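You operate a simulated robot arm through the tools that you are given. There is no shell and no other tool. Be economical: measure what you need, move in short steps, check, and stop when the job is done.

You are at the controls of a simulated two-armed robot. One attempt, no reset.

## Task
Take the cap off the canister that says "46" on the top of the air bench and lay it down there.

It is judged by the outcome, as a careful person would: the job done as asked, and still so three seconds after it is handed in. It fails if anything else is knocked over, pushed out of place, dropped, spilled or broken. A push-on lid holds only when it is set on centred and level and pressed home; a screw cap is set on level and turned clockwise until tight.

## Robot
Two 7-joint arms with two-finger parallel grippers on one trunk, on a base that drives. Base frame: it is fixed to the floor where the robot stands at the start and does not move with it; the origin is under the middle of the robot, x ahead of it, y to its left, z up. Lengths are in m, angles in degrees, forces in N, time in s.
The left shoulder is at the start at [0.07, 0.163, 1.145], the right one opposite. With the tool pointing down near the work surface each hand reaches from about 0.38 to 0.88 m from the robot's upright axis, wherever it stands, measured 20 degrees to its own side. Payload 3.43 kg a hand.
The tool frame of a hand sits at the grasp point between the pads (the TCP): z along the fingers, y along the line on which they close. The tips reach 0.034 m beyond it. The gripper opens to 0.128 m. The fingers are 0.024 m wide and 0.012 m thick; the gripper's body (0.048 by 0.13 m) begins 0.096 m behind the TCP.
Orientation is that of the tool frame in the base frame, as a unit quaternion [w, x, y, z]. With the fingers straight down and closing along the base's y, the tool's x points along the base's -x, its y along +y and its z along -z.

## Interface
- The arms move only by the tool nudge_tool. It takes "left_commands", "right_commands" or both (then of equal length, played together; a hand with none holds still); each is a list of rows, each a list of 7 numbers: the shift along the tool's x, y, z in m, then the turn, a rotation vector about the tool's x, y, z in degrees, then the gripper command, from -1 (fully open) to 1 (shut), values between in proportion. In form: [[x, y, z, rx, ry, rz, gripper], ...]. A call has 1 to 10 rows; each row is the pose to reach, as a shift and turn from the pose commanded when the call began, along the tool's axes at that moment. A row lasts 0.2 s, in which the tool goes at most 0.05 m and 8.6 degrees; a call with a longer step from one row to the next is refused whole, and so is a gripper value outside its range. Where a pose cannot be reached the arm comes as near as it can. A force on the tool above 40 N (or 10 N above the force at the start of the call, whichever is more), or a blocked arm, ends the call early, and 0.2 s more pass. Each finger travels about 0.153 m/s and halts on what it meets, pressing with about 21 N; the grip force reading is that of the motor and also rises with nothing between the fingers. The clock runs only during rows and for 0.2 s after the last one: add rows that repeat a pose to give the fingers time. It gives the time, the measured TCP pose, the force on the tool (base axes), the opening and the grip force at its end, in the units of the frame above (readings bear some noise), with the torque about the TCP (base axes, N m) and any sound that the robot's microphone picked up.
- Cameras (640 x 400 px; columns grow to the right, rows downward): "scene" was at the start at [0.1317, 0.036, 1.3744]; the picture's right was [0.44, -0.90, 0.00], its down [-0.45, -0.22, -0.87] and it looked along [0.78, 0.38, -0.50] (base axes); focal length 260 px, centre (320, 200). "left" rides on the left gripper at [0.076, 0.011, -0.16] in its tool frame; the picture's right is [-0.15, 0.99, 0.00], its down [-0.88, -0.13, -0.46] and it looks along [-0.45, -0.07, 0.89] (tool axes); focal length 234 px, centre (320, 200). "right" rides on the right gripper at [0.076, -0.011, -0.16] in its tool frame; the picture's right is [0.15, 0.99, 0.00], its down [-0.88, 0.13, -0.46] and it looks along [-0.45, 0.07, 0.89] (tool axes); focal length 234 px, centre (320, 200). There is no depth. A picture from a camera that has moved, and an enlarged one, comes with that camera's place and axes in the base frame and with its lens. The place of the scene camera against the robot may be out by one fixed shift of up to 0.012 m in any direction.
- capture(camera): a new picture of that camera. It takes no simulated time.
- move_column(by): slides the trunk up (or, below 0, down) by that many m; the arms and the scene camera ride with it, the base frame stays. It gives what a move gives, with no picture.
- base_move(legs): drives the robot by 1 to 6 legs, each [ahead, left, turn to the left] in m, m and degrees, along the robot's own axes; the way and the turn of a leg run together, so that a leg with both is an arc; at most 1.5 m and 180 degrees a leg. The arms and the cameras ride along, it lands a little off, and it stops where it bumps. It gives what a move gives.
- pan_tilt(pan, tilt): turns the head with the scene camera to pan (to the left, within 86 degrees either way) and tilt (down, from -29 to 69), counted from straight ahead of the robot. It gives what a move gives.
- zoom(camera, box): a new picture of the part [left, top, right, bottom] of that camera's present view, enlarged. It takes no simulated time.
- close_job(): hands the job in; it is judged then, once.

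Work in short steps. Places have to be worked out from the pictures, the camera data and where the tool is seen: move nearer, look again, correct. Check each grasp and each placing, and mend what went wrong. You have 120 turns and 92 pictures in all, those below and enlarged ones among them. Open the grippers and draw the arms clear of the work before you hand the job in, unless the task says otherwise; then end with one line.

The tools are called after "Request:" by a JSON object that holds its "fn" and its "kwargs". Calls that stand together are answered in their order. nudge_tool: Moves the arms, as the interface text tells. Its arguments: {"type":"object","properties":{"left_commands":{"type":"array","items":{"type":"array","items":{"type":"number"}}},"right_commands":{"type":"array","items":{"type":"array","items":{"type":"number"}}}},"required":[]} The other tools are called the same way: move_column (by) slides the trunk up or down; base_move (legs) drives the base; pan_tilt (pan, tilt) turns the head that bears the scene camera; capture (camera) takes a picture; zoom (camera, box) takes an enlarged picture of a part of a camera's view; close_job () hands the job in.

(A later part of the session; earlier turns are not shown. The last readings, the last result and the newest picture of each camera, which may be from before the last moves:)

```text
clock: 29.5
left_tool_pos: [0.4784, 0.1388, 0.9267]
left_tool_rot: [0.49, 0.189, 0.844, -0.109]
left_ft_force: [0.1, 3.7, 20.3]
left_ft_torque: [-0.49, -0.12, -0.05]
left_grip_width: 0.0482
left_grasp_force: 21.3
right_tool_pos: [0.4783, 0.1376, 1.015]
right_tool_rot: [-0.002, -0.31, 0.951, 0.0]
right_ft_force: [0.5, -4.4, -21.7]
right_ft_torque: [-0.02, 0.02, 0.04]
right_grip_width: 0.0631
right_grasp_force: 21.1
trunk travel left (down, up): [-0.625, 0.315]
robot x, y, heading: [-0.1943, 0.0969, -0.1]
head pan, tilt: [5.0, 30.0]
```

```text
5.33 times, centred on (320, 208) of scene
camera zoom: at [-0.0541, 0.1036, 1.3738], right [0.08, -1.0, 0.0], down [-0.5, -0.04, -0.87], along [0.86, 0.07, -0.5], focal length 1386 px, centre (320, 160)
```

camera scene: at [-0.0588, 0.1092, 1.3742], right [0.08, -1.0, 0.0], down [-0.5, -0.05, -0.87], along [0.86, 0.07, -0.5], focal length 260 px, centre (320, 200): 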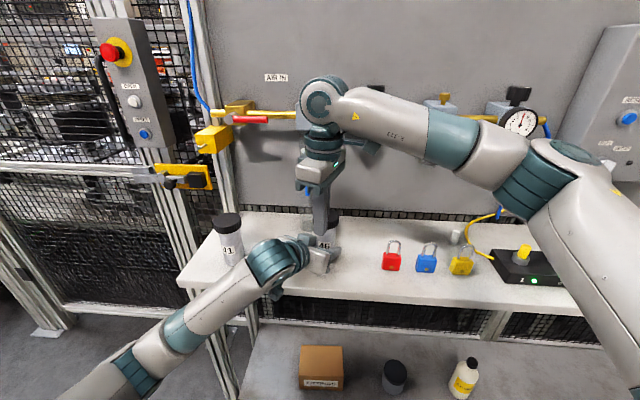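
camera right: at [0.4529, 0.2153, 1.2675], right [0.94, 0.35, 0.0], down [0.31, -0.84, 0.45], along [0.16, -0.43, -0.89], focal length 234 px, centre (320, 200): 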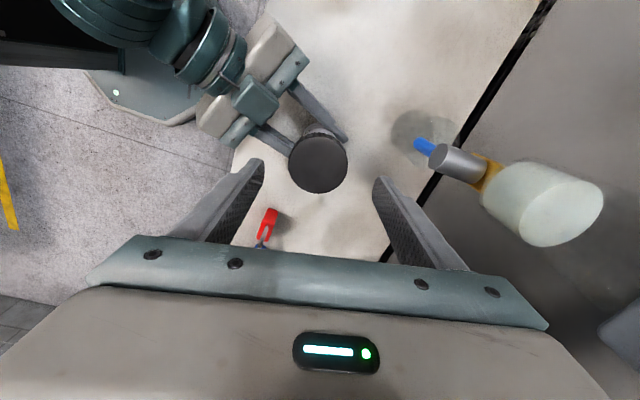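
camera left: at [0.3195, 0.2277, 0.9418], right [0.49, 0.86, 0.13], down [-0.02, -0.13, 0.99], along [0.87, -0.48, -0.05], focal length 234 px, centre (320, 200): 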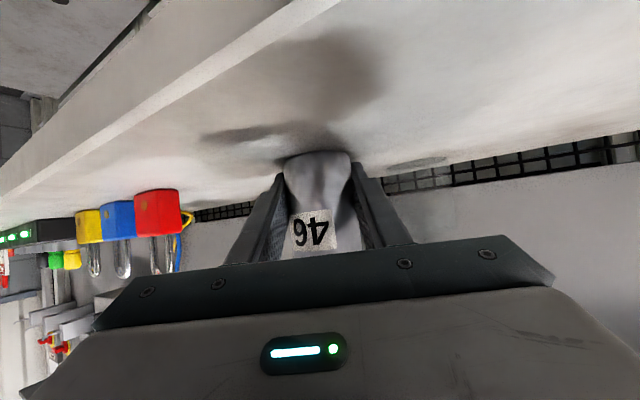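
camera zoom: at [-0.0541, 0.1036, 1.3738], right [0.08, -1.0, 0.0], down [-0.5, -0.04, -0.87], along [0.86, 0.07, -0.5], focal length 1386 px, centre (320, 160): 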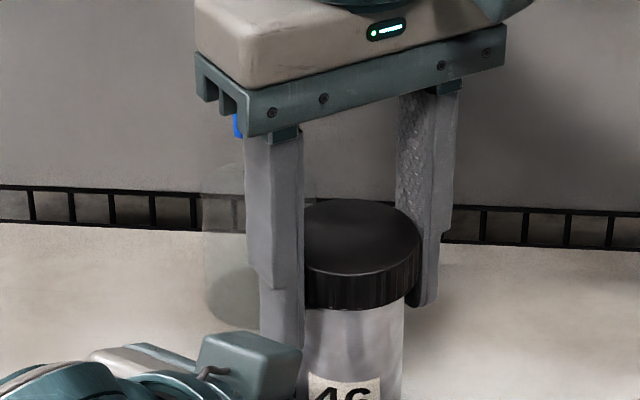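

A 22 N pull means it is still threaded. I relax the lift, open slightly and rewind in place by 108 degrees to regrip.

Request:
{"fn": "nudge_tool", "kwargs": {"right_commands": [[0, 0, 0.003, 0, 0, 0, 1], [0, 0, 0.003, 0, 0, 0, 0], [0, 0, 0.003, 0, 0, 0, -0.3], [0, 0, 0.003, 0, 0, 0, -0.3], [0, 0, 0.003, 0, 0, 8, -0.3], [0, 0, 0.003, 0, 0, 16, -0.3], [0, 0, 0.003, 0, 0, 24, -0.3], [0, 0, 0.003, 0, 0, 32, -0.3], [0, 0, 0.003, 0, 0, 40, -0.3], [0, 0, 0.003, 0, 0, 48, -0.3]]}}

Request:
{"fn": "nudge_tool", "kwargs": {"right_commands": [[0, 0, 0, 0, 0, 8, -0.3], [0, 0, 0, 0, 0, 16, -0.3], [0, 0, 0, 0, 0, 24, -0.3], [0, 0, 0, 0, 0, 32, -0.3], [0, 0, 0, 0, 0, 40, -0.3], [0, 0, 0, 0, 0, 48, -0.3], [0, 0, 0, 0, 0, 56, -0.3], [0, 0, 0, 0, 0, 60, -0.3]]}}

Request:
{"fn": "capture", "kwargs": {"camera": "right"}}

```text
clock: 31.7
left_tool_pos: [0.477, 0.1397, 0.9272]
left_tool_rot: [0.489, 0.189, 0.845, -0.109]
left_ft_force: [8.5, -0.9, 16.5]
left_ft_torque: [-0.62, -0.44, 0.16]
left_grip_width: 0.048
left_grasp_force: 21.4
right_tool_pos: [0.4795, 0.138, 1.0136]
right_tool_rot: [-0.001, 0.106, 0.994, 0.0]
right_ft_force: [0.9, 0.9, 0.5]
right_ft_torque: [0.0, 0.04, 0.01]
right_grip_width: 0.0829
right_grasp_force: 0.0
trunk travel left (down, up): [-0.625, 0.315]
robot x, y, heading: [-0.1964, 0.0989, -0.3]
head pan, tilt: [5.0, 30.0]
```

```text
clock: 33.5
left_tool_pos: [0.4771, 0.1393, 0.9273]
left_tool_rot: [0.489, 0.188, 0.845, -0.108]
left_ft_force: [7.3, -1.4, 18.3]
left_ft_torque: [-0.63, -0.48, 0.22]
left_grip_width: 0.0483
left_grasp_force: 21.4
right_tool_pos: [0.4788, 0.1375, 1.014]
right_tool_rot: [0.0, 0.588, 0.809, 0.0]
right_ft_force: [0.1, 0.4, 0.6]
right_ft_torque: [-0.01, -0.03, -0.03]
right_grip_width: 0.0833
right_grasp_force: 0.0
trunk travel left (down, up): [-0.625, 0.315]
robot x, y, heading: [-0.1912, 0.0993, 0.2]
head pan, tilt: [5.0, 30.0]
```

```text
58 pictures are left
camera right: at [0.4444, 0.2062, 1.1744], right [0.9, 0.44, 0.0], down [0.39, -0.8, 0.45], along [0.2, -0.41, -0.89], focal length 234 px, centre (320, 200)
```

right: 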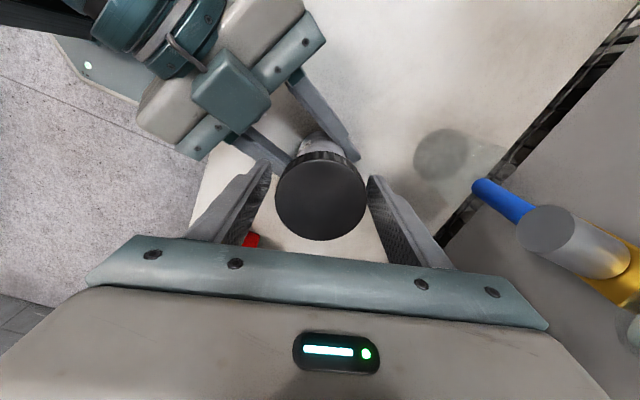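

Centred again at yaw -72. I close and turn counter-clockwise in two calls, allowing a slight rise.

Request:
{"fn": "nudge_tool", "kwargs": {"right_commands": [[0, 0.0005, 0, 0, 0, 0, 0.2], [0, 0.0005, 0, 0, 0, 0, 1], [0, 0.0005, 0, 0, 0, 0, 1], [0, 0.0005, 0, 0, 0, -8, 1], [0, 0.0005, 0, 0, 0, -16, 1], [0, 0.0005, -0.0003, 0, 0, -24, 1], [0, 0.0005, -0.0006, 0, 0, -32, 1], [0, 0.0005, -0.0009, 0, 0, -40, 1], [0, 0.0005, -0.0012, 0, 0, -48, 1], [0, 0.0005, -0.0015, 0, 0, -56, 1]]}}

Request:
{"fn": "nudge_tool", "kwargs": {"right_commands": [[0, 0, -0.0002, 0, 0, -8, 1], [0, 0, -0.0005, 0, 0, -16, 1], [0, 0, -0.0008, 0, 0, -24, 1], [0, 0, -0.001, 0, 0, -32, 1], [0, 0, -0.0013, 0, 0, -40, 1], [0, 0, -0.0015, 0, 0, -48, 1]]}}

Request:
{"fn": "zoom", "kwargs": {"camera": "scene", "box": [260, 170, 380, 245]}}

```text
clock: 35.7
left_tool_pos: [0.4772, 0.1394, 0.9276]
left_tool_rot: [0.489, 0.189, 0.845, -0.109]
left_ft_force: [6.5, -2.9, 19.7]
left_ft_torque: [0.01, -0.16, -0.09]
left_grip_width: 0.048
left_grasp_force: 21.0
right_tool_pos: [0.4794, 0.1378, 1.0153]
right_tool_rot: [-0.001, 0.137, 0.991, 0.001]
right_ft_force: [-1.7, 3.0, -4.0]
right_ft_torque: [-0.29, -0.03, 0.06]
right_grip_width: 0.063
right_grasp_force: 21.3
trunk travel left (down, up): [-0.625, 0.315]
robot x, y, heading: [-0.1961, 0.1018, -0.2]
head pan, tilt: [5.0, 30.0]
```

```text
clock: 37.1
left_tool_pos: [0.4782, 0.1392, 0.9272]
left_tool_rot: [0.489, 0.188, 0.845, -0.108]
left_ft_force: [4.8, -1.9, 17.6]
left_ft_torque: [-0.62, -0.4, 0.31]
left_grip_width: 0.0482
left_grasp_force: 20.5
right_tool_pos: [0.4802, 0.1374, 1.0178]
right_tool_rot: [0.0, -0.276, 0.961, 0.001]
right_ft_force: [0.6, -0.1, -0.8]
right_ft_torque: [-0.01, -0.01, 0.04]
right_grip_width: 0.0627
right_grasp_force: 20.6
trunk travel left (down, up): [-0.625, 0.315]
robot x, y, heading: [-0.1966, 0.1024, -0.5]
head pan, tilt: [5.0, 30.0]
```

```text
5.33 times, centred on (320, 208) of scene
camera zoom: at [-0.0556, 0.1035, 1.3741], right [0.08, -1.0, 0.0], down [-0.5, -0.04, -0.87], along [0.86, 0.07, -0.5], focal length 1386 px, centre (320, 160)
```

zoom: 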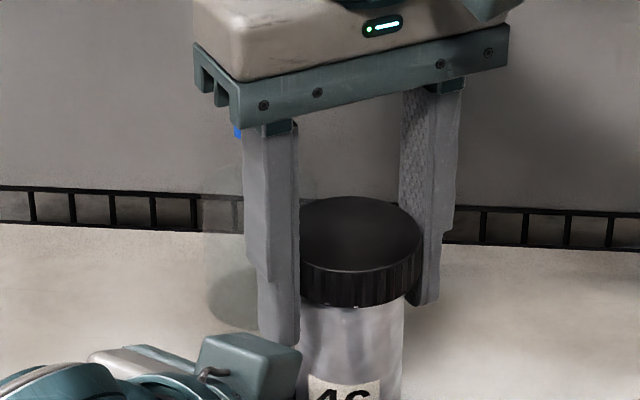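

The side forces on the right tool dropped to near zero, so the cap seems to have come off the thread. I lift gently to test.

Request:
{"fn": "nudge_tool", "kwargs": {"right_commands": [[0, 0, -0.002, 0, 0, 0, 1], [0, 0, -0.005, 0, 0, 0, 1], [0, 0, -0.008, 0, 0, 0, 1]]}}

Request:
{"fn": "zoom", "kwargs": {"camera": "scene", "box": [260, 170, 380, 245]}}

```text
clock: 37.9
left_tool_pos: [0.4768, 0.1388, 0.926]
left_tool_rot: [0.489, 0.188, 0.845, -0.108]
left_ft_force: [3.7, -0.7, 17.1]
left_ft_torque: [-0.65, -0.41, 0.31]
left_grip_width: 0.0479
left_grasp_force: 20.8
right_tool_pos: [0.4768, 0.1374, 1.0264]
right_tool_rot: [0.0, -0.276, 0.961, 0.0]
right_ft_force: [1.7, 0.8, -1.0]
right_ft_torque: [0.0, 0.03, 0.02]
right_grip_width: 0.0628
right_grasp_force: 20.9
trunk travel left (down, up): [-0.625, 0.315]
robot x, y, heading: [-0.1962, 0.1026, 0.2]
head pan, tilt: [5.0, 30.0]
```

```text
5.33 times, centred on (320, 208) of scene
camera zoom: at [-0.0556, 0.1036, 1.374], right [0.08, -1.0, 0.0], down [-0.5, -0.04, -0.87], along [0.86, 0.07, -0.5], focal length 1386 px, centre (320, 160)
```

zoom: 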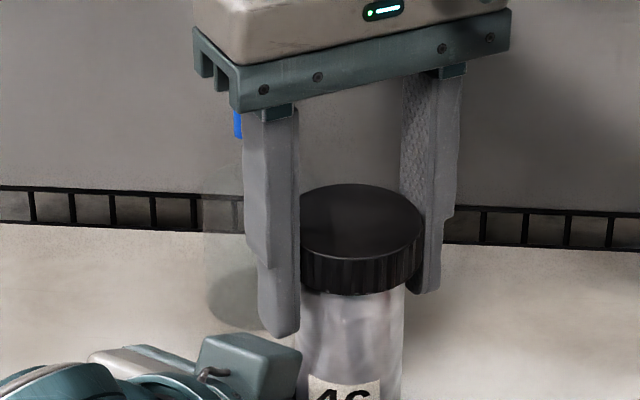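

The cap is free, with no load on the lift. I raise it 11 cm straight up, clear of the canister.

Request:
{"fn": "nudge_tool", "kwargs": {"right_commands": [[0, 0, -0.015, 0, 0, 0, 1], [0, 0, -0.04, 0, 0, 0, 1], [0, 0, -0.075, 0, 0, 0, 1], [0, 0, -0.11, 0, 0, 0, 1], [0, 0, -0.11, 0, 0, 0, 1]]}}

Request:
{"fn": "capture", "kwargs": {"camera": "scene"}}

Request:
{"fn": "capture", "kwargs": {"camera": "left"}}

```text
clock: 39.1
left_tool_pos: [0.476, 0.1394, 0.9279]
left_tool_rot: [0.488, 0.188, 0.845, -0.108]
left_ft_force: [3.2, -0.6, 14.9]
left_ft_torque: [-0.61, -0.28, 0.19]
left_grip_width: 0.0478
left_grasp_force: 21.9
right_tool_pos: [0.4766, 0.1385, 1.1361]
right_tool_rot: [0.0, -0.276, 0.961, 0.001]
right_ft_force: [-0.6, -0.3, -0.1]
right_ft_torque: [0.0, -0.02, 0.01]
right_grip_width: 0.063
right_grasp_force: 21.1
trunk travel left (down, up): [-0.625, 0.315]
robot x, y, heading: [-0.1895, 0.1017, 0.0]
head pan, tilt: [5.0, 30.0]
```

```text
55 pictures are left
camera scene: at [-0.0559, 0.1037, 1.3741], right [0.08, -1.0, 0.0], down [-0.5, -0.04, -0.87], along [0.86, 0.07, -0.5], focal length 260 px, centre (320, 200)
```

scene: 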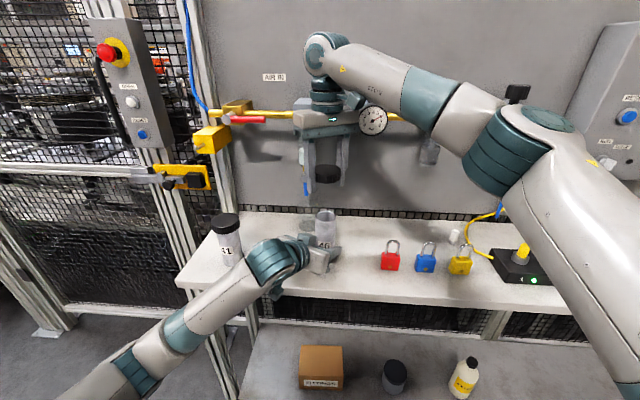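

```text
54 pictures are left
camera left: at [0.3214, 0.2243, 0.9419], right [0.49, 0.86, 0.13], down [-0.02, -0.14, 0.99], along [0.87, -0.48, -0.05], focal length 234 px, centre (320, 200)
```

left: 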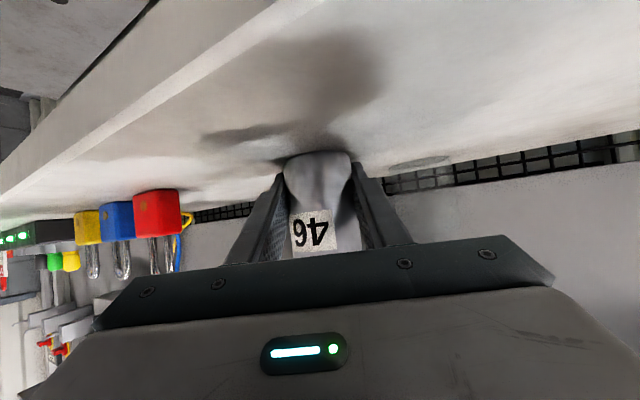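

The cap is in the right hand and the canister stands open. I release the body with the left hand, opening gradually, and then back straight out along the tool axis.

Request:
{"fn": "nudge_tool", "kwargs": {"left_commands": [[0, 0, 0, 0, 0, 0, 0.2], [0, 0, 0, 0, 0, 0, -0.3], [0, 0, 0, 0, 0, 0, -1], [0, 0, 0, 0, 0, 0, -1], [0, 0, -0.02, 0, 0, 0, -1], [0, 0, -0.05, 0, 0, 0, -1], [0, 0, -0.09, 0, 0, 0, -1], [0, 0, -0.12, 0, 0, 0, -1]]}}

Request:
{"fn": "capture", "kwargs": {"camera": "left"}}

Request:
{"fn": "zoom", "kwargs": {"camera": "scene", "box": [180, 130, 420, 280]}}

```text
clock: 40.9
left_tool_pos: [0.3811, 0.1854, 0.9869]
left_tool_rot: [0.488, 0.188, 0.845, -0.108]
left_ft_force: [0.6, -0.2, 0.5]
left_ft_torque: [-0.03, 0.0, -0.01]
left_grip_width: 0.1279
left_grasp_force: 0.0
right_tool_pos: [0.4768, 0.1396, 1.1354]
right_tool_rot: [-0.001, -0.277, 0.961, 0.001]
right_ft_force: [0.0, -0.5, 0.1]
right_ft_torque: [0.01, 0.01, 0.04]
right_grip_width: 0.0629
right_grasp_force: 20.9
trunk travel left (down, up): [-0.625, 0.315]
robot x, y, heading: [-0.1933, 0.102, -0.3]
head pan, tilt: [5.0, 30.0]
```

```text
53 pictures are left
camera left: at [0.2269, 0.2708, 1.0021], right [0.49, 0.86, 0.13], down [-0.01, -0.14, 0.99], along [0.87, -0.48, -0.05], focal length 234 px, centre (320, 200)
```

left: 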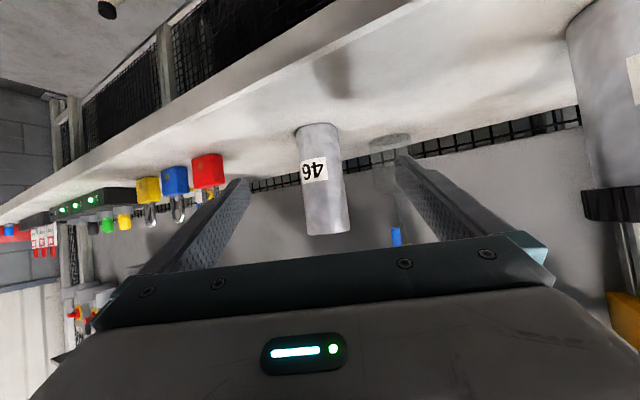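

```text
2.67 times, centred on (300, 205) of scene
camera zoom: at [-0.055, 0.104, 1.3739], right [0.08, -1.0, 0.0], down [-0.5, -0.04, -0.87], along [0.86, 0.07, -0.5], focal length 693 px, centre (373, 187)
```

zoom: 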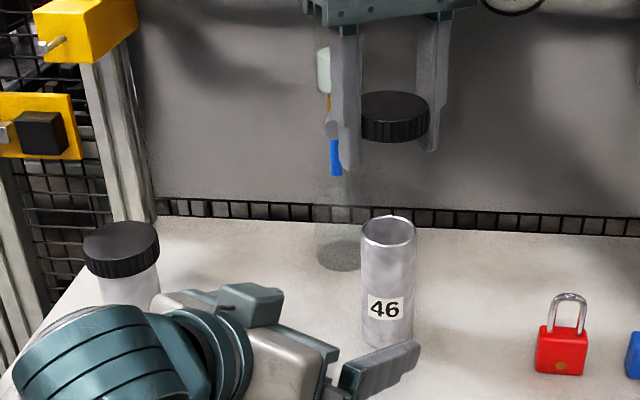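

The canister stands upright, open and unmoved. I retract the left arm up and away to the left, reversing its earlier path.

Request:
{"fn": "nudge_tool", "kwargs": {"left_commands": [[-0.0015, 0.024, -0.041, -2, 0, -1.1, -1], [-0.003, 0.047, -0.081, -4, 0, -2.3, -1], [-0.0045, 0.071, -0.121, -6, 0, -3.4, -1], [-0.006, 0.094, -0.161, -8, 0, -4.6, -1], [-0.007, 0.118, -0.201, -10, 0, -5.7, -1], [-0.0085, 0.141, -0.242, -12, 0, -6.8, -1], [-0.01, 0.165, -0.282, -14, 0, -8, -1], [-0.0115, 0.188, -0.322, -16, 0, -9.2, -1], [-0.013, 0.212, -0.362, -18, 0, -10.3, -1], [-0.0145, 0.235, -0.403, -20, 0, -11.4, -1]]}}

Request:
{"fn": "capture", "kwargs": {"camera": "scene"}}

Request:
{"fn": "capture", "kwargs": {"camera": "right"}}

```text
clock: 43.1
left_tool_pos: [0.178, 0.5624, 1.2126]
left_tool_rot: [0.501, 0.017, 0.865, -0.009]
left_ft_force: [-0.8, 0.6, -0.1]
left_ft_torque: [-0.02, 0.01, -0.03]
left_grip_width: 0.1279
left_grasp_force: 0.1
left hand out of reach, approached as far as the arm can: row 1, 2, 3, 4, 5, 6, 7, 8, 9, 10
right_tool_pos: [0.4783, 0.1388, 1.1365]
right_tool_rot: [0.0, -0.276, 0.961, 0.0]
right_ft_force: [-0.2, 0.8, 0.2]
right_ft_torque: [0.0, -0.01, -0.04]
right_grip_width: 0.063
right_grasp_force: 21.2
trunk travel left (down, up): [-0.625, 0.315]
robot x, y, heading: [-0.1967, 0.1019, -0.1]
head pan, tilt: [5.0, 30.0]
```

```text
51 pictures are left
camera scene: at [-0.0564, 0.1043, 1.3741], right [0.08, -1.0, 0.0], down [-0.5, -0.04, -0.87], along [0.86, 0.07, -0.5], focal length 260 px, centre (320, 200)
```

scene: 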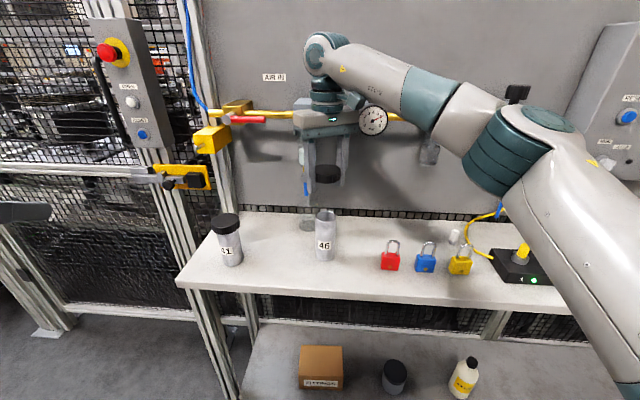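

```text
50 pictures are left
camera right: at [0.4182, 0.0887, 1.2959], right [-0.65, 0.76, 0.0], down [0.68, 0.58, 0.46], along [0.35, 0.3, -0.89], focal length 234 px, centre (320, 200)
```

right: 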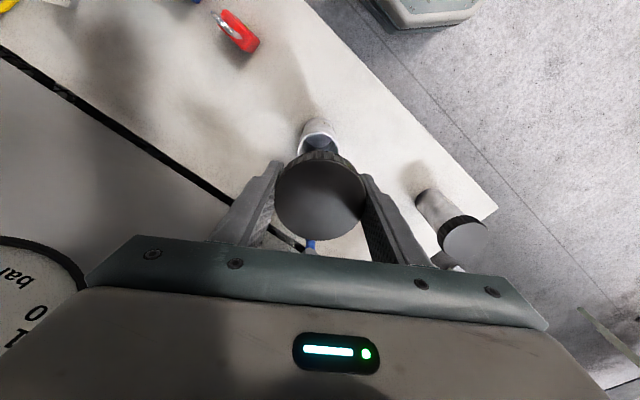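

The left arm is clear and both canisters stand. The free bench area right of and in front of 46, around (0.42, 0.05), is at least 4 cm clear of 46 and the red lock. I carry the cap over it at height, keeping a mild yaw.

Request:
{"fn": "nudge_tool", "kwargs": {"right_commands": [[0.03, -0.013, 0, 0, 0, 4, 1], [0.065, -0.029, 0, 0, 0, 10, 1], [0.0953, -0.043, 0, 0, 0, 17, 1], [0.0953, -0.043, 0, 0, 0, 17, 1]]}}

Request:
{"fn": "capture", "kwargs": {"camera": "scene"}}

Request:
{"fn": "capture", "kwargs": {"camera": "right"}}

```text
clock: 44.1
left_tool_pos: [0.18, 0.5628, 1.2121]
left_tool_rot: [0.5, 0.017, 0.866, -0.01]
left_ft_force: [0.8, 0.2, 0.4]
left_ft_torque: [0.01, -0.02, -0.04]
left_grip_width: 0.1279
left_grasp_force: 0.1
right_tool_pos: [0.4199, 0.0527, 1.1343]
right_tool_rot: [-0.001, -0.13, 0.991, 0.0]
right_ft_force: [0.2, -1.0, 0.0]
right_ft_torque: [-0.02, 0.01, 0.0]
right_grip_width: 0.0628
right_grasp_force: 20.8
trunk travel left (down, up): [-0.625, 0.315]
robot x, y, heading: [-0.1919, 0.1047, -0.2]
head pan, tilt: [5.0, 30.0]
```

```text
49 pictures are left
camera scene: at [-0.0544, 0.1048, 1.3739], right [0.08, -1.0, 0.0], down [-0.5, -0.04, -0.87], along [0.86, 0.07, -0.5], focal length 260 px, centre (320, 200)
```

scene: 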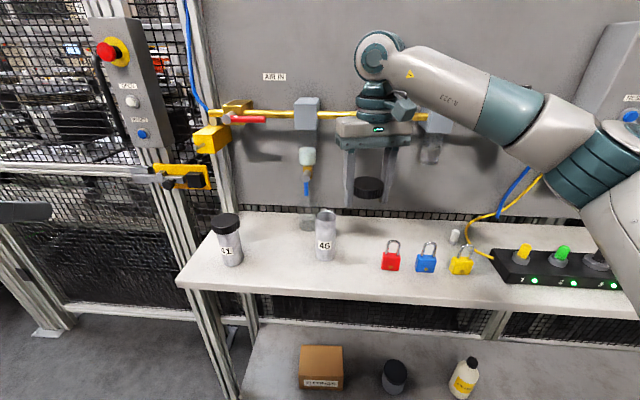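

```text
48 pictures are left
camera right: at [0.3499, 0.0219, 1.2934], right [-0.4, 0.92, 0.0], down [0.82, 0.35, 0.45], along [0.42, 0.18, -0.89], focal length 234 px, centre (320, 200)
```

right: 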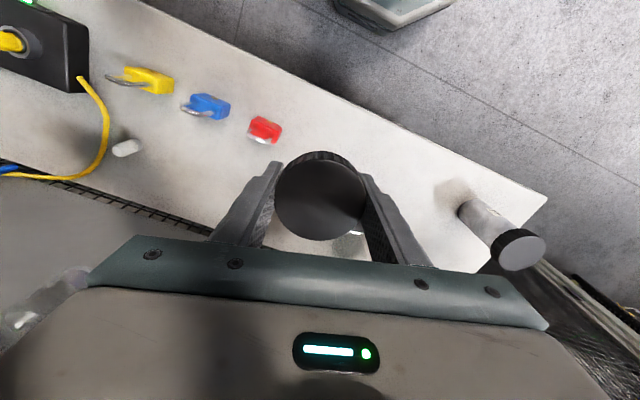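

Before lowering I need to know how far the fingertips stick out below the cap, because they would touch the bench first. I zoom in on the cap in the hand.

Request:
{"fn": "zoom", "kwargs": {"camera": "scene", "box": [320, 150, 416, 210]}}

```text
6.67 times, centred on (368, 180) of scene
camera zoom: at [-0.0544, 0.1048, 1.3739], right [0.08, -1.0, 0.0], down [-0.5, -0.04, -0.87], along [0.86, 0.07, -0.5], focal length 1733 px, centre (0, 333)
```

zoom: 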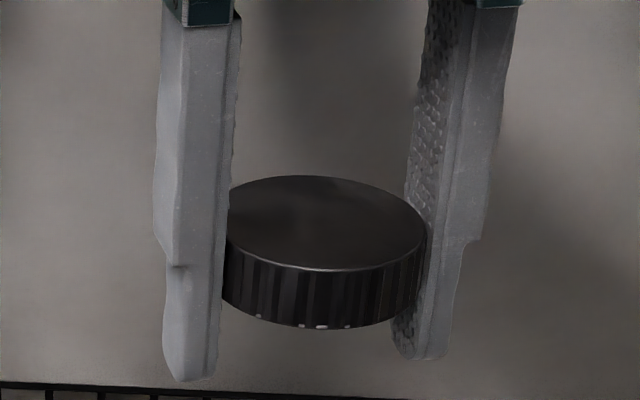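

The cap is about 20 mm tall and the tips stick out about 22 mm below it, so releasing here would drop it. I'll rest it back on the canister rim without turning it, regrip it about 20 mm higher on the fingers, and then lay it down. First I return above the canister at the same yaw.

Request:
{"fn": "nudge_tool", "kwargs": {"right_commands": [[-0.026, 0.022, 0, 0, 0, -5, 1], [-0.053, 0.045, 0, 0, 0, -11, 1], [-0.0787, 0.0674, 0, 0, 0, -17, 1], [-0.0787, 0.0674, 0, 0, 0, -17, 1]]}}

Request:
{"fn": "nudge_tool", "kwargs": {"right_commands": [[0, 0, 0.03, 0, 0, 0, 1], [0, 0, 0.06, 0, 0, 0, 1], [0, 0, 0.085, 0, 0, 0, 1], [0, 0, 0.1, 0, 0, 0, 1], [0, 0, 0.1, 0, 0, 0, 1]]}}

Request:
{"fn": "zoom", "kwargs": {"camera": "scene", "box": [260, 170, 380, 245]}}

Request:
{"fn": "zoom", "kwargs": {"camera": "right", "box": [220, 100, 420, 225]}}

```text
clock: 45.1
left_tool_pos: [0.1799, 0.56, 1.2119]
left_tool_rot: [0.5, 0.017, 0.866, -0.008]
left_ft_force: [-0.2, -0.3, 0.3]
left_ft_torque: [0.0, 0.03, 0.01]
left_grip_width: 0.128
left_grasp_force: 0.1
right_tool_pos: [0.4768, 0.1367, 1.133]
right_tool_rot: [0.0, -0.276, 0.961, 0.001]
right_ft_force: [0.8, -0.3, 0.6]
right_ft_torque: [0.0, -0.02, 0.02]
right_grip_width: 0.0627
right_grasp_force: 21.0
trunk travel left (down, up): [-0.625, 0.315]
robot x, y, heading: [-0.1941, 0.1041, -0.2]
head pan, tilt: [5.0, 30.0]
```

```text
clock: 46.3
left_tool_pos: [0.1799, 0.5617, 1.2113]
left_tool_rot: [0.5, 0.017, 0.866, -0.009]
left_ft_force: [-0.2, 0.5, 0.5]
left_ft_torque: [-0.03, -0.02, 0.0]
left_grip_width: 0.128
left_grasp_force: 0.0
right_tool_pos: [0.4799, 0.1364, 1.034]
right_tool_rot: [-0.001, -0.275, 0.961, 0.001]
right_ft_force: [0.1, -0.3, 0.0]
right_ft_torque: [-0.01, -0.01, 0.0]
right_grip_width: 0.0628
right_grasp_force: 21.2
trunk travel left (down, up): [-0.625, 0.315]
robot x, y, heading: [-0.1934, 0.1014, -0.3]
head pan, tilt: [5.0, 30.0]
```

```text
5.33 times, centred on (320, 208) of scene
camera zoom: at [-0.0546, 0.104, 1.3739], right [0.08, -1.0, 0.0], down [-0.5, -0.04, -0.87], along [0.86, 0.07, -0.5], focal length 1386 px, centre (320, 160)
```

zoom: 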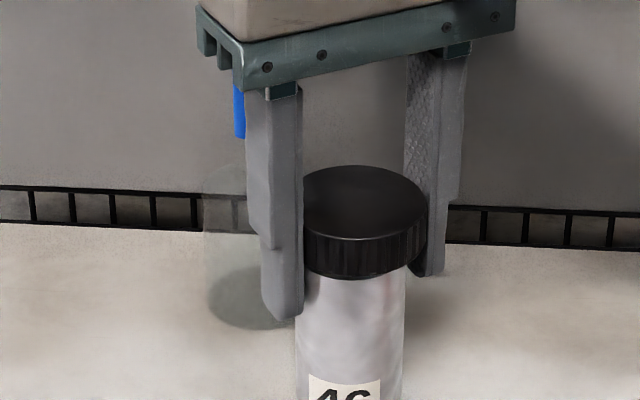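

```text
3.20 times, centred on (320, 162) of right
camera zoom: at [0.4215, 0.0864, 1.1943], right [-0.65, 0.76, 0.0], down [0.68, 0.58, 0.45], along [0.35, 0.3, -0.89], focal length 749 px, centre (320, 320)
```

zoom: 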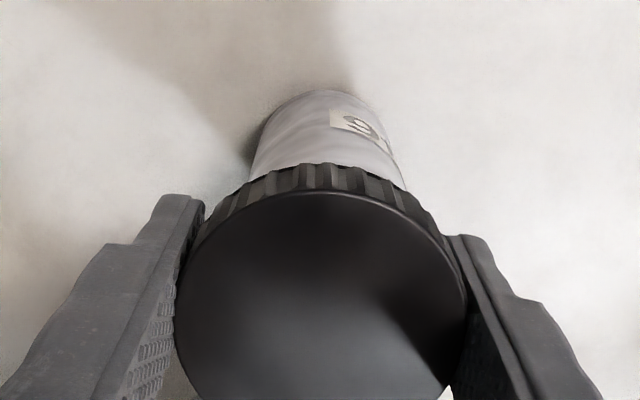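

The cap hangs just above the rim and about 2 mm to the right of where it came off. I correct that and lower slowly to where it came free, near z 1.018.

Request:
{"fn": "nudge_tool", "kwargs": {"right_commands": [[0.0004, 0.002, 0.003, 0, 0, 0, 1], [0.0004, 0.002, 0.007, 0, 0, 0, 1], [0.0004, 0.002, 0.011, 0, 0, 0, 1], [0.0004, 0.002, 0.014, 0, 0, 0, 1], [0.0004, 0.002, 0.015, 0, 0, 0, 1]]}}

Request:
{"fn": "zoom", "kwargs": {"camera": "scene", "box": [260, 170, 380, 245]}}

```text
clock: 47.5
left_tool_pos: [0.1818, 0.5626, 1.2126]
left_tool_rot: [0.499, 0.017, 0.866, -0.009]
left_ft_force: [-0.3, 0.6, 0.3]
left_ft_torque: [-0.03, -0.01, 0.01]
left_grip_width: 0.128
left_grasp_force: 0.0
right_tool_pos: [0.4799, 0.1373, 1.0179]
right_tool_rot: [-0.002, -0.276, 0.961, 0.001]
right_ft_force: [-0.6, 0.2, -0.9]
right_ft_torque: [0.0, -0.01, 0.03]
right_grip_width: 0.0627
right_grasp_force: 20.6
trunk travel left (down, up): [-0.625, 0.315]
robot x, y, heading: [-0.1961, 0.0976, -0.1]
head pan, tilt: [5.0, 30.0]
```

```text
5.33 times, centred on (320, 208) of scene
camera zoom: at [-0.0531, 0.1041, 1.3734], right [0.08, -1.0, 0.0], down [-0.5, -0.04, -0.87], along [0.86, 0.07, -0.5], focal length 1386 px, centre (320, 160)
```

zoom: 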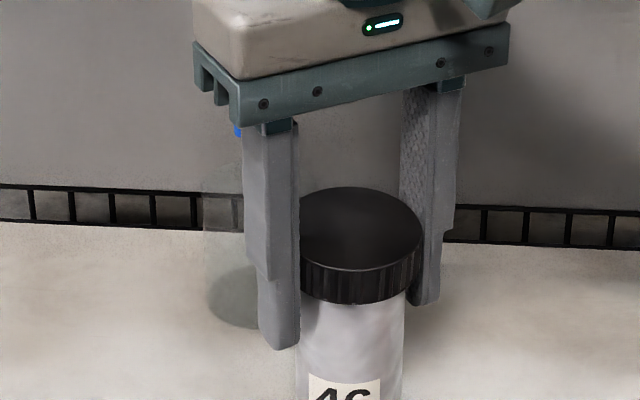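

The cap has touched the rim and tilted a few degrees in the grip, with its back edge riding up. I raise it 2 mm, shift it 1.5 mm forward and lower it again to seat it.

Request:
{"fn": "nudge_tool", "kwargs": {"right_commands": [[0, 0, -0.002, 0, 0, 0, 1], [-0.0013, -0.0008, -0.002, 0, 0, 0, 1], [-0.0013, -0.0008, 0, 0, 0, 0, 1], [-0.0013, -0.0008, 0.0015, 0, 0, 0, 1], [-0.0013, -0.0008, 0.0015, 0, 0, 0, 1]]}}

Request:
{"fn": "zoom", "kwargs": {"camera": "scene", "box": [260, 170, 380, 245]}}

Request:
{"fn": "zoom", "kwargs": {"camera": "right", "box": [220, 100, 420, 225]}}

```text
clock: 48.7
left_tool_pos: [0.1799, 0.5609, 1.2129]
left_tool_rot: [0.5, 0.017, 0.866, -0.009]
left_ft_force: [-0.7, -1.2, -1.0]
left_ft_torque: [-0.03, 0.05, 0.02]
left_grip_width: 0.1281
left_grasp_force: 0.0
right_tool_pos: [0.4796, 0.1388, 1.0174]
right_tool_rot: [0.0, -0.276, 0.961, 0.0]
right_ft_force: [-1.3, 0.1, -0.1]
right_ft_torque: [0.0, 0.02, -0.06]
right_grip_width: 0.0629
right_grasp_force: 21.4
trunk travel left (down, up): [-0.625, 0.315]
robot x, y, heading: [-0.1914, 0.0984, -0.4]
head pan, tilt: [5.0, 30.0]
```

```text
5.33 times, centred on (320, 208) of scene
camera zoom: at [-0.0545, 0.1039, 1.3739], right [0.08, -1.0, 0.0], down [-0.5, -0.04, -0.87], along [0.86, 0.07, -0.5], focal length 1386 px, centre (320, 160)
```

zoom: 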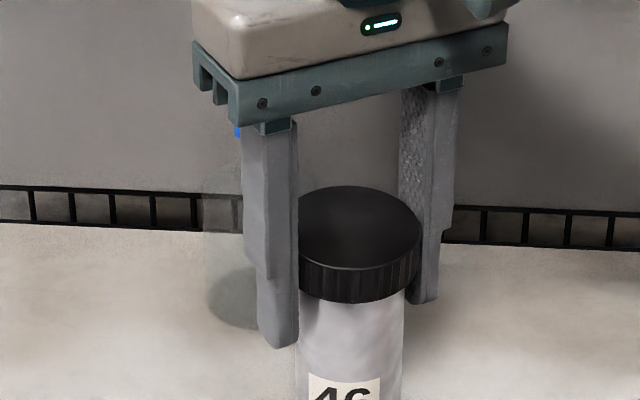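

```text
3.20 times, centred on (320, 162) of right
camera zoom: at [0.422, 0.0887, 1.1778], right [-0.65, 0.76, 0.0], down [0.68, 0.58, 0.45], along [0.35, 0.3, -0.89], focal length 749 px, centre (320, 320)
```

zoom: 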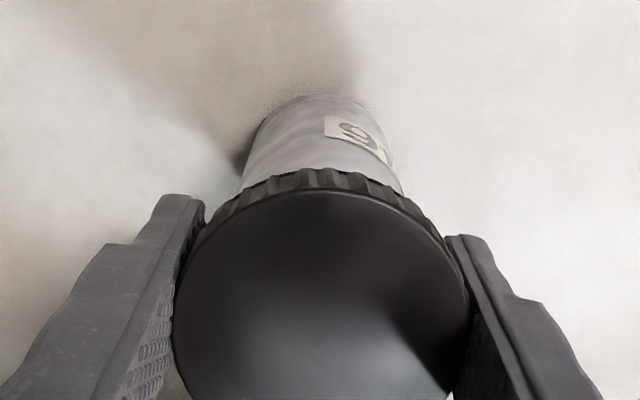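

The cap is over the neck and tilted only slightly. I open a little so it settles on the rim, with the fingers staying close as guards.

Request:
{"fn": "nudge_tool", "kwargs": {"right_commands": [[0, 0, 0, 0, 0, 0, 0.0], [0, 0, 0, 0, 0, 0, -0.05], [0, 0, 0, 0, 0, 0, -0.12], [0, 0, 0, 0, 0, 0, -0.12]]}}

Request:
{"fn": "zoom", "kwargs": {"camera": "scene", "box": [260, 170, 380, 245]}}

Request:
{"fn": "zoom", "kwargs": {"camera": "right", "box": [220, 100, 420, 225]}}

```text
clock: 49.7
left_tool_pos: [0.1799, 0.5623, 1.2121]
left_tool_rot: [0.5, 0.016, 0.866, -0.008]
left_ft_force: [0.5, 0.8, 0.6]
left_ft_torque: [0.0, 0.0, 0.0]
left_grip_width: 0.1279
left_grasp_force: 0.1
right_tool_pos: [0.4808, 0.1402, 1.018]
right_tool_rot: [-0.001, -0.275, 0.961, 0.001]
right_ft_force: [-1.0, -0.6, -0.6]
right_ft_torque: [0.0, -0.01, 0.01]
right_grip_width: 0.0717
right_grasp_force: 0.0
trunk travel left (down, up): [-0.625, 0.315]
robot x, y, heading: [-0.1914, 0.0991, -0.1]
head pan, tilt: [5.0, 30.0]
```

```text
5.33 times, centred on (320, 208) of scene
camera zoom: at [-0.0544, 0.1039, 1.3739], right [0.08, -1.0, 0.0], down [-0.5, -0.04, -0.87], along [0.86, 0.07, -0.5], focal length 1386 px, centre (320, 160)
```

zoom: 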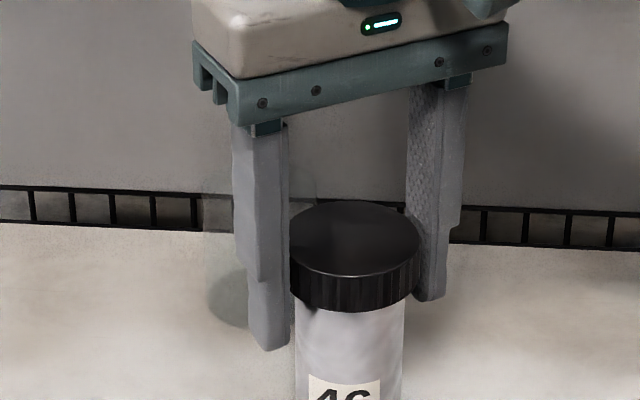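

```text
3.20 times, centred on (320, 162) of right
camera zoom: at [0.4221, 0.0887, 1.1779], right [-0.65, 0.76, 0.0], down [0.68, 0.58, 0.46], along [0.35, 0.3, -0.89], focal length 749 px, centre (320, 320)
```

zoom: 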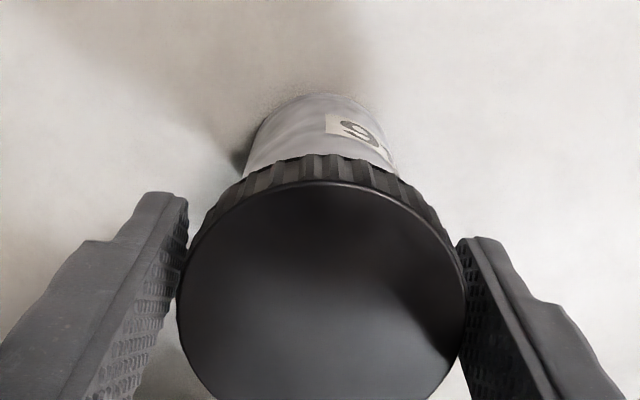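

The cap sits level on the rim. I raise the open fingers 16 mm, centred on the cap, and look before closing.

Request:
{"fn": "nudge_tool", "kwargs": {"right_commands": [[0, 0, -0.006, 0, 0, 0, -0.12], [0, 0, -0.012, 0, 0, 0, -0.12], [0, 0, -0.016, 0, 0, 0, -0.12], [0, 0, -0.016, 0, 0, 0, -0.12]]}}

Request:
{"fn": "zoom", "kwargs": {"camera": "scene", "box": [260, 170, 380, 245]}}

```text
clock: 50.7
left_tool_pos: [0.1817, 0.5627, 1.211]
left_tool_rot: [0.5, 0.017, 0.866, -0.008]
left_ft_force: [0.0, -0.5, 0.3]
left_ft_torque: [-0.01, 0.0, -0.01]
left_grip_width: 0.1278
left_grasp_force: 0.1
right_tool_pos: [0.4796, 0.1384, 1.0348]
right_tool_rot: [-0.001, -0.276, 0.961, 0.001]
right_ft_force: [-0.3, -0.7, 0.3]
right_ft_torque: [-0.03, 0.0, -0.01]
right_grip_width: 0.0715
right_grasp_force: 0.0
trunk travel left (down, up): [-0.625, 0.315]
robot x, y, heading: [-0.1937, 0.0997, -0.3]
head pan, tilt: [5.0, 30.0]
```

```text
5.33 times, centred on (320, 208) of scene
camera zoom: at [-0.0543, 0.1039, 1.3739], right [0.08, -1.0, 0.0], down [-0.5, -0.04, -0.87], along [0.86, 0.07, -0.5], focal length 1386 px, centre (320, 160)
```

zoom: 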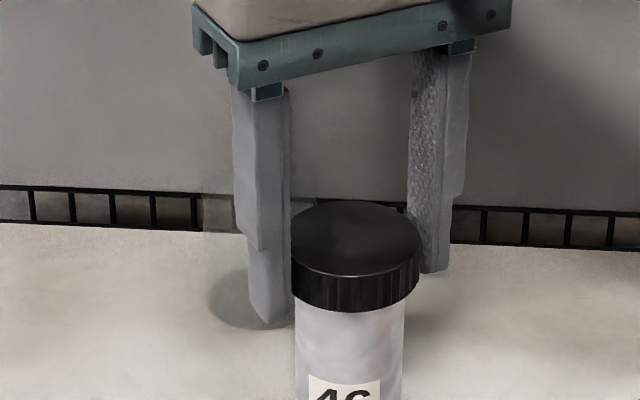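

The tips now reach only about 2–3 mm below the cap's lower edge. I close and lift gently.

Request:
{"fn": "nudge_tool", "kwargs": {"right_commands": [[0, 0, 0, 0, 0, 0, 0.0], [0, 0, 0, 0, 0, 0, 0.1], [0, 0, 0, 0, 0, 0, 1], [0, 0, 0, 0, 0, 0, 1], [0, 0, -0.005, 0, 0, 0, 1], [0, 0, -0.015, 0, 0, 0, 1], [0, 0, -0.015, 0, 0, 0, 1]]}}

Request:
{"fn": "zoom", "kwargs": {"camera": "scene", "box": [260, 170, 380, 245]}}

```text
clock: 52.3
left_tool_pos: [0.1809, 0.5619, 1.2125]
left_tool_rot: [0.499, 0.017, 0.866, -0.009]
left_ft_force: [0.0, -0.3, 0.7]
left_ft_torque: [0.03, 0.02, -0.01]
left_grip_width: 0.1281
left_grasp_force: 0.1
right_tool_pos: [0.4811, 0.138, 1.0493]
right_tool_rot: [-0.001, -0.275, 0.961, 0.001]
right_ft_force: [0.8, -0.2, -3.4]
right_ft_torque: [0.01, -0.03, -0.01]
right_grip_width: 0.0626
right_grasp_force: 20.8
trunk travel left (down, up): [-0.625, 0.315]
robot x, y, heading: [-0.1966, 0.0992, -0.3]
head pan, tilt: [5.0, 30.0]
```

```text
5.33 times, centred on (320, 208) of scene
camera zoom: at [-0.0536, 0.1038, 1.3738], right [0.08, -1.0, 0.0], down [-0.5, -0.04, -0.87], along [0.86, 0.07, -0.5], focal length 1386 px, centre (320, 160)
```

zoom: 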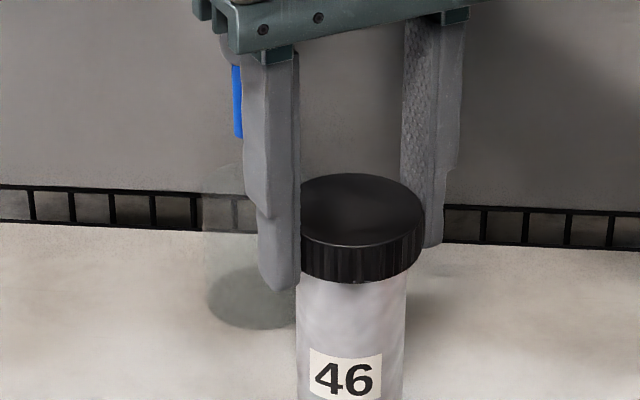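

The canister came up with the cap by about 1 cm, because the thread caught again when the cap settled. I lower it straight back onto the bench right away.

Request:
{"fn": "nudge_tool", "kwargs": {"right_commands": [[0, 0, 0.004, 0, 0, 0, 1], [0, 0, 0.008, 0, 0, 0, 1], [0, 0, 0.011, 0, 0, 0, 1], [0, 0, 0.013, 0, 0, 0, 1], [0, 0, 0.0145, 0, 0, 0, 1], [0, 0, 0.0145, 0, 0, 0, 1]]}}

Request:
{"fn": "zoom", "kwargs": {"camera": "scene", "box": [260, 170, 380, 245]}}

```text
clock: 53.7
left_tool_pos: [0.1802, 0.5615, 1.2136]
left_tool_rot: [0.5, 0.016, 0.866, -0.008]
left_ft_force: [-0.1, 0.0, -0.2]
left_ft_torque: [0.03, 0.02, -0.04]
left_grip_width: 0.1277
left_grasp_force: 0.0
right_tool_pos: [0.4802, 0.1392, 1.0339]
right_tool_rot: [0.0, -0.276, 0.961, 0.001]
right_ft_force: [0.4, 0.4, -0.4]
right_ft_torque: [0.03, -0.1, 0.03]
right_grip_width: 0.0624
right_grasp_force: 21.1
trunk travel left (down, up): [-0.625, 0.315]
robot x, y, heading: [-0.1977, 0.101, -0.3]
head pan, tilt: [5.0, 30.0]
```

```text
5.33 times, centred on (320, 208) of scene
camera zoom: at [-0.0542, 0.104, 1.3739], right [0.08, -1.0, 0.0], down [-0.5, -0.04, -0.87], along [0.86, 0.07, -0.5], focal length 1386 px, centre (320, 160)
```

zoom: 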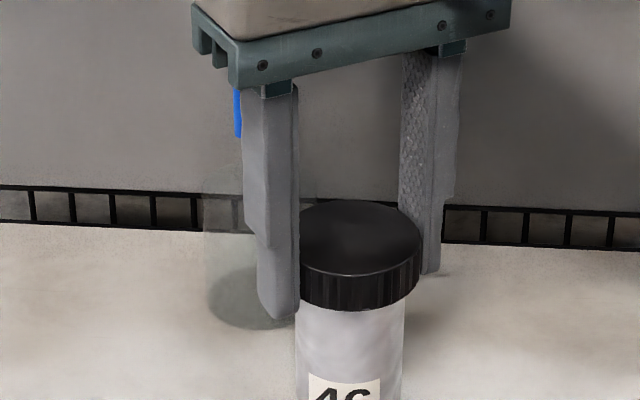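

The canister is back on the bench at its original spot, upright. I need the left hand on the body again to finish unscrewing, so I retrace its path to the point just in front while the right keeps its grip.

Request:
{"fn": "nudge_tool", "kwargs": {"left_commands": [[0.0089, -0.0369, 0.0298, 2, 0, 1.15, -1], [0.0177, -0.0738, 0.0596, 4, 0, 2.3, -1], [0.0266, -0.1107, 0.0894, 6, 0, 3.45, -1], [0.0354, -0.1476, 0.1192, 8, 0, 4.6, -1], [0.0443, -0.1845, 0.149, 10, 0, 5.75, -1], [0.0532, -0.2214, 0.1788, 12, 0, 6.9, -1], [0.062, -0.2583, 0.2086, 14, 0, 8, -1], [0.0709, -0.2952, 0.2384, 16, 0, 9.2, -1], [0.0797, -0.3321, 0.2682, 18, 0, 10.4, -1], [0.0886, -0.369, 0.298, 19.9, 0, 11.5, -1]]}}

Request:
{"fn": "capture", "kwargs": {"camera": "left"}}

```text
clock: 55.9
left_tool_pos: [0.3803, 0.1834, 0.9932]
left_tool_rot: [0.489, 0.188, 0.845, -0.106]
left_ft_force: [0.0, -1.4, 0.2]
left_ft_torque: [-0.01, -0.01, 0.0]
left_grip_width: 0.1281
left_grasp_force: 0.1
left hand out of reach, approached as far as the arm can: row 1, 2, 3, 4, 5, 6, 7, 8, 9
right_tool_pos: [0.48, 0.1379, 1.0353]
right_tool_rot: [0.0, -0.275, 0.961, 0.0]
right_ft_force: [0.3, -0.1, 1.6]
right_ft_torque: [-0.06, -0.08, -0.01]
right_grip_width: 0.063
right_grasp_force: 20.9
trunk travel left (down, up): [-0.625, 0.315]
robot x, y, heading: [-0.1951, 0.1026, -0.4]
head pan, tilt: [5.0, 30.0]
```

```text
36 pictures are left
camera left: at [0.2257, 0.2688, 1.0078], right [0.49, 0.86, 0.13], down [-0.02, -0.14, 0.99], along [0.87, -0.48, -0.06], focal length 234 px, centre (320, 200)
```

left: 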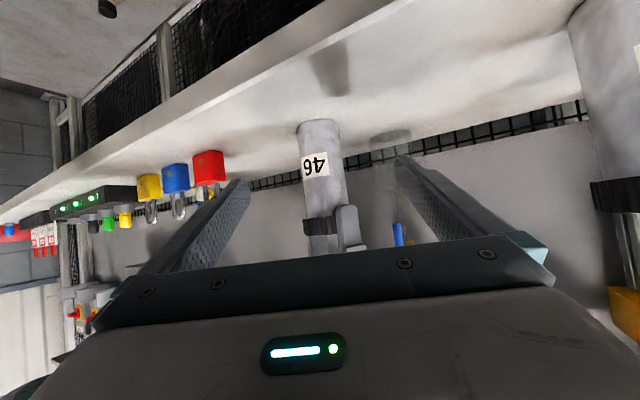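

The canister is centred between the left fingers again. I advance 12.5 cm and close on the body.

Request:
{"fn": "nudge_tool", "kwargs": {"left_commands": [[0.0035, 0.002, 0.03, 0, 0, 0, -1], [0.0035, 0.002, 0.065, 0, 0, 0, -1], [0.0035, 0.002, 0.1, 0, 0, 0, -1], [0.0035, 0.002, 0.125, 0, 0, 0, -1], [0.0035, 0.002, 0.125, 0, 0, 0, -0.5], [0.0035, 0.002, 0.125, 0, 0, 0, -0.1], [0.0035, 0.002, 0.125, 0, 0, 0, 0.3], [0.0035, 0.002, 0.125, 0, 0, 0, 1], [0.0035, 0.002, 0.125, 0, 0, 0, 1]]}}

Request:
{"fn": "capture", "kwargs": {"camera": "left"}}

```text
clock: 57.9
left_tool_pos: [0.4762, 0.1405, 0.9271]
left_tool_rot: [0.49, 0.189, 0.844, -0.107]
left_ft_force: [-4.5, -15.8, 20.0]
left_ft_torque: [-0.08, -0.89, -0.14]
left_grip_width: 0.048
left_grasp_force: 21.1
right_tool_pos: [0.4787, 0.1385, 1.0365]
right_tool_rot: [0.001, -0.277, 0.961, 0.001]
right_ft_force: [8.7, 10.8, -3.4]
right_ft_torque: [0.41, -0.22, 0.0]
right_grip_width: 0.0623
right_grasp_force: 20.5
trunk travel left (down, up): [-0.625, 0.315]
robot x, y, heading: [-0.191, 0.097, -0.1]
head pan, tilt: [5.0, 30.0]
```

```text
35 pictures are left
camera left: at [0.3218, 0.2254, 0.9414], right [0.49, 0.86, 0.13], down [-0.02, -0.14, 0.99], along [0.87, -0.48, -0.05], focal length 234 px, centre (320, 200)
```

left: 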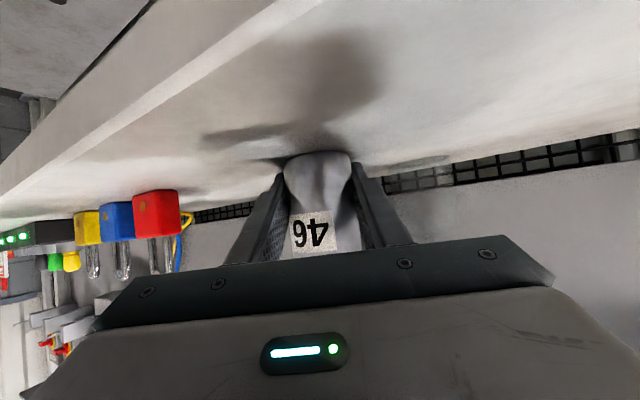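

The body is held again. I turn the cap 14 degrees counter-clockwise within the safe range and then test a 3 mm lift.

Request:
{"fn": "nudge_tool", "kwargs": {"right_commands": [[0, 0, 0, 0, 0, -5, 1], [0, 0, 0, 0, 0, -10, 1], [0, 0, 0, 0, 0, -14, 1], [0, 0, -0.0015, 0, 0, -14, 1], [0, 0, -0.003, 0, 0, -14, 1]]}}

Request:
{"fn": "zoom", "kwargs": {"camera": "scene", "box": [260, 170, 380, 245]}}

```text
clock: 59.1
left_tool_pos: [0.4774, 0.1404, 0.9276]
left_tool_rot: [0.49, 0.189, 0.844, -0.107]
left_ft_force: [-0.2, -7.5, 31.1]
left_ft_torque: [-0.19, -0.22, 0.58]
left_grip_width: 0.0495
left_grasp_force: 20.6
right_tool_pos: [0.4787, 0.1376, 1.0367]
right_tool_rot: [-0.002, -0.391, 0.92, 0.001]
right_ft_force: [0.1, 4.7, -17.3]
right_ft_torque: [-0.07, 0.08, -0.34]
right_grip_width: 0.0627
right_grasp_force: 20.7
trunk travel left (down, up): [-0.625, 0.315]
robot x, y, heading: [-0.1933, 0.0988, -0.2]
head pan, tilt: [5.0, 30.0]
```

```text
5.33 times, centred on (320, 208) of scene
camera zoom: at [-0.0561, 0.1033, 1.374], right [0.08, -1.0, 0.0], down [-0.5, -0.04, -0.87], along [0.86, 0.07, -0.5], focal length 1386 px, centre (320, 160)
```

zoom: 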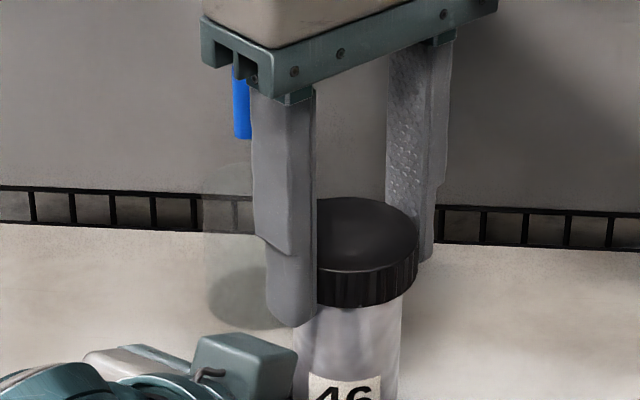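

It is still engaged, with 17 N pull and 0.34 N·m. I relax the lift, open slightly, rewind to yaw -72 and regrip at the same height.

Request:
{"fn": "nudge_tool", "kwargs": {"right_commands": [[0, 0, 0.003, 0, 0, 0, 1], [0, 0, 0.003, 0, 0, 0, 0], [0, 0, 0.003, 0, 0, 0, -0.3], [0, 0, 0.003, 0, 0, 6, -0.3], [0, 0, 0.003, 0, 0, 14, -0.3], [0, 0, 0.003, 0, 0, 22, -0.3], [0, 0, 0.003, 0, 0, 30, -0.3], [0, 0, 0.003, 0, 0, 38, -0.3], [0, 0, 0.003, 0, 0, 46, -0.3], [0, 0, 0.003, 0, 0, 54, -0.3]]}}

Request:
{"fn": "nudge_tool", "kwargs": {"right_commands": [[0, 0, 0, 0, 0, 8, -0.3], [0, 0, 0, 0, 0, 16, -0.3], [0, 0, 0, 0, 0, 24, -0.3], [0, 0, 0, 0, 0, 32, -0.3], [0, 0, 0, 0, 0, 40, -0.3], [0, 0, 0, 0, 0, 48, -0.3], [0, 0, 0, 0, 0, 56, -0.3], [0, 0, 0, 0, 0, 62, -0.3], [0, 0, 0, 0, 0, 62, -0.3]]}}

Request:
{"fn": "zoom", "kwargs": {"camera": "scene", "box": [260, 170, 380, 245]}}

Request:
{"fn": "capture", "kwargs": {"camera": "right"}}

```text
clock: 61.3
left_tool_pos: [0.4767, 0.1412, 0.9272]
left_tool_rot: [0.491, 0.189, 0.844, -0.108]
left_ft_force: [10.8, -1.7, 29.8]
left_ft_torque: [-1.12, -0.6, 0.49]
left_grip_width: 0.0492
left_grasp_force: 21.4
right_tool_pos: [0.4801, 0.1379, 1.0355]
right_tool_rot: [0.0, 0.07, 0.998, 0.0]
right_ft_force: [-0.5, -0.3, 0.8]
right_ft_torque: [-0.01, -0.03, 0.03]
right_grip_width: 0.0834
right_grasp_force: 0.1
trunk travel left (down, up): [-0.625, 0.315]
robot x, y, heading: [-0.1932, 0.1004, -0.1]
head pan, tilt: [5.0, 30.0]
```

```text
clock: 63.3
left_tool_pos: [0.4755, 0.1414, 0.9273]
left_tool_rot: [0.491, 0.189, 0.844, -0.108]
left_ft_force: [11.1, -0.4, 28.6]
left_ft_torque: [-1.13, -0.58, 0.38]
left_grip_width: 0.0489
left_grasp_force: 20.8
right_tool_pos: [0.4795, 0.1389, 1.0362]
right_tool_rot: [-0.001, 0.575, 0.818, 0.0]
right_ft_force: [0.6, 0.7, 0.4]
right_ft_torque: [0.02, 0.02, 0.0]
right_grip_width: 0.0834
right_grasp_force: 0.0
trunk travel left (down, up): [-0.625, 0.315]
robot x, y, heading: [-0.1944, 0.1018, -0.2]
head pan, tilt: [5.0, 30.0]
```

```text
5.33 times, centred on (320, 208) of scene
camera zoom: at [-0.0564, 0.1037, 1.3742], right [0.08, -1.0, 0.0], down [-0.5, -0.04, -0.87], along [0.86, 0.07, -0.5], focal length 1386 px, centre (320, 160)
```

zoom: 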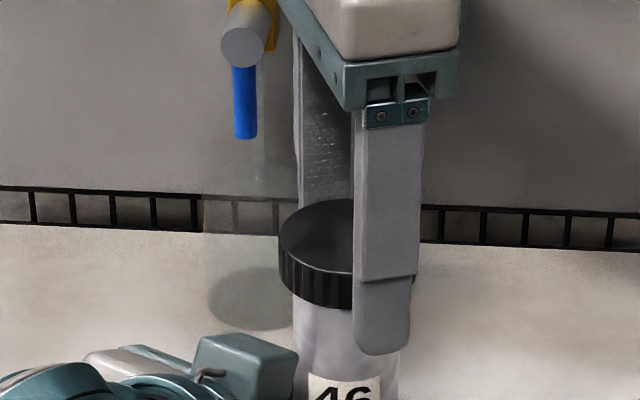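

```text
32 pictures are left
camera right: at [0.4424, 0.2049, 1.1962], right [0.88, 0.47, 0.0], down [0.42, -0.78, 0.46], along [0.22, -0.4, -0.89], focal length 234 px, centre (320, 200)
```

right: 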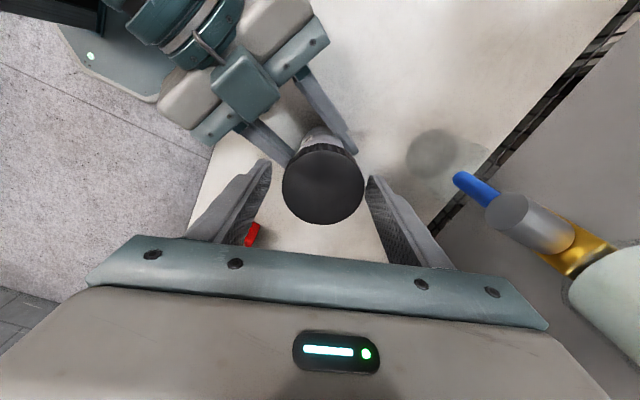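

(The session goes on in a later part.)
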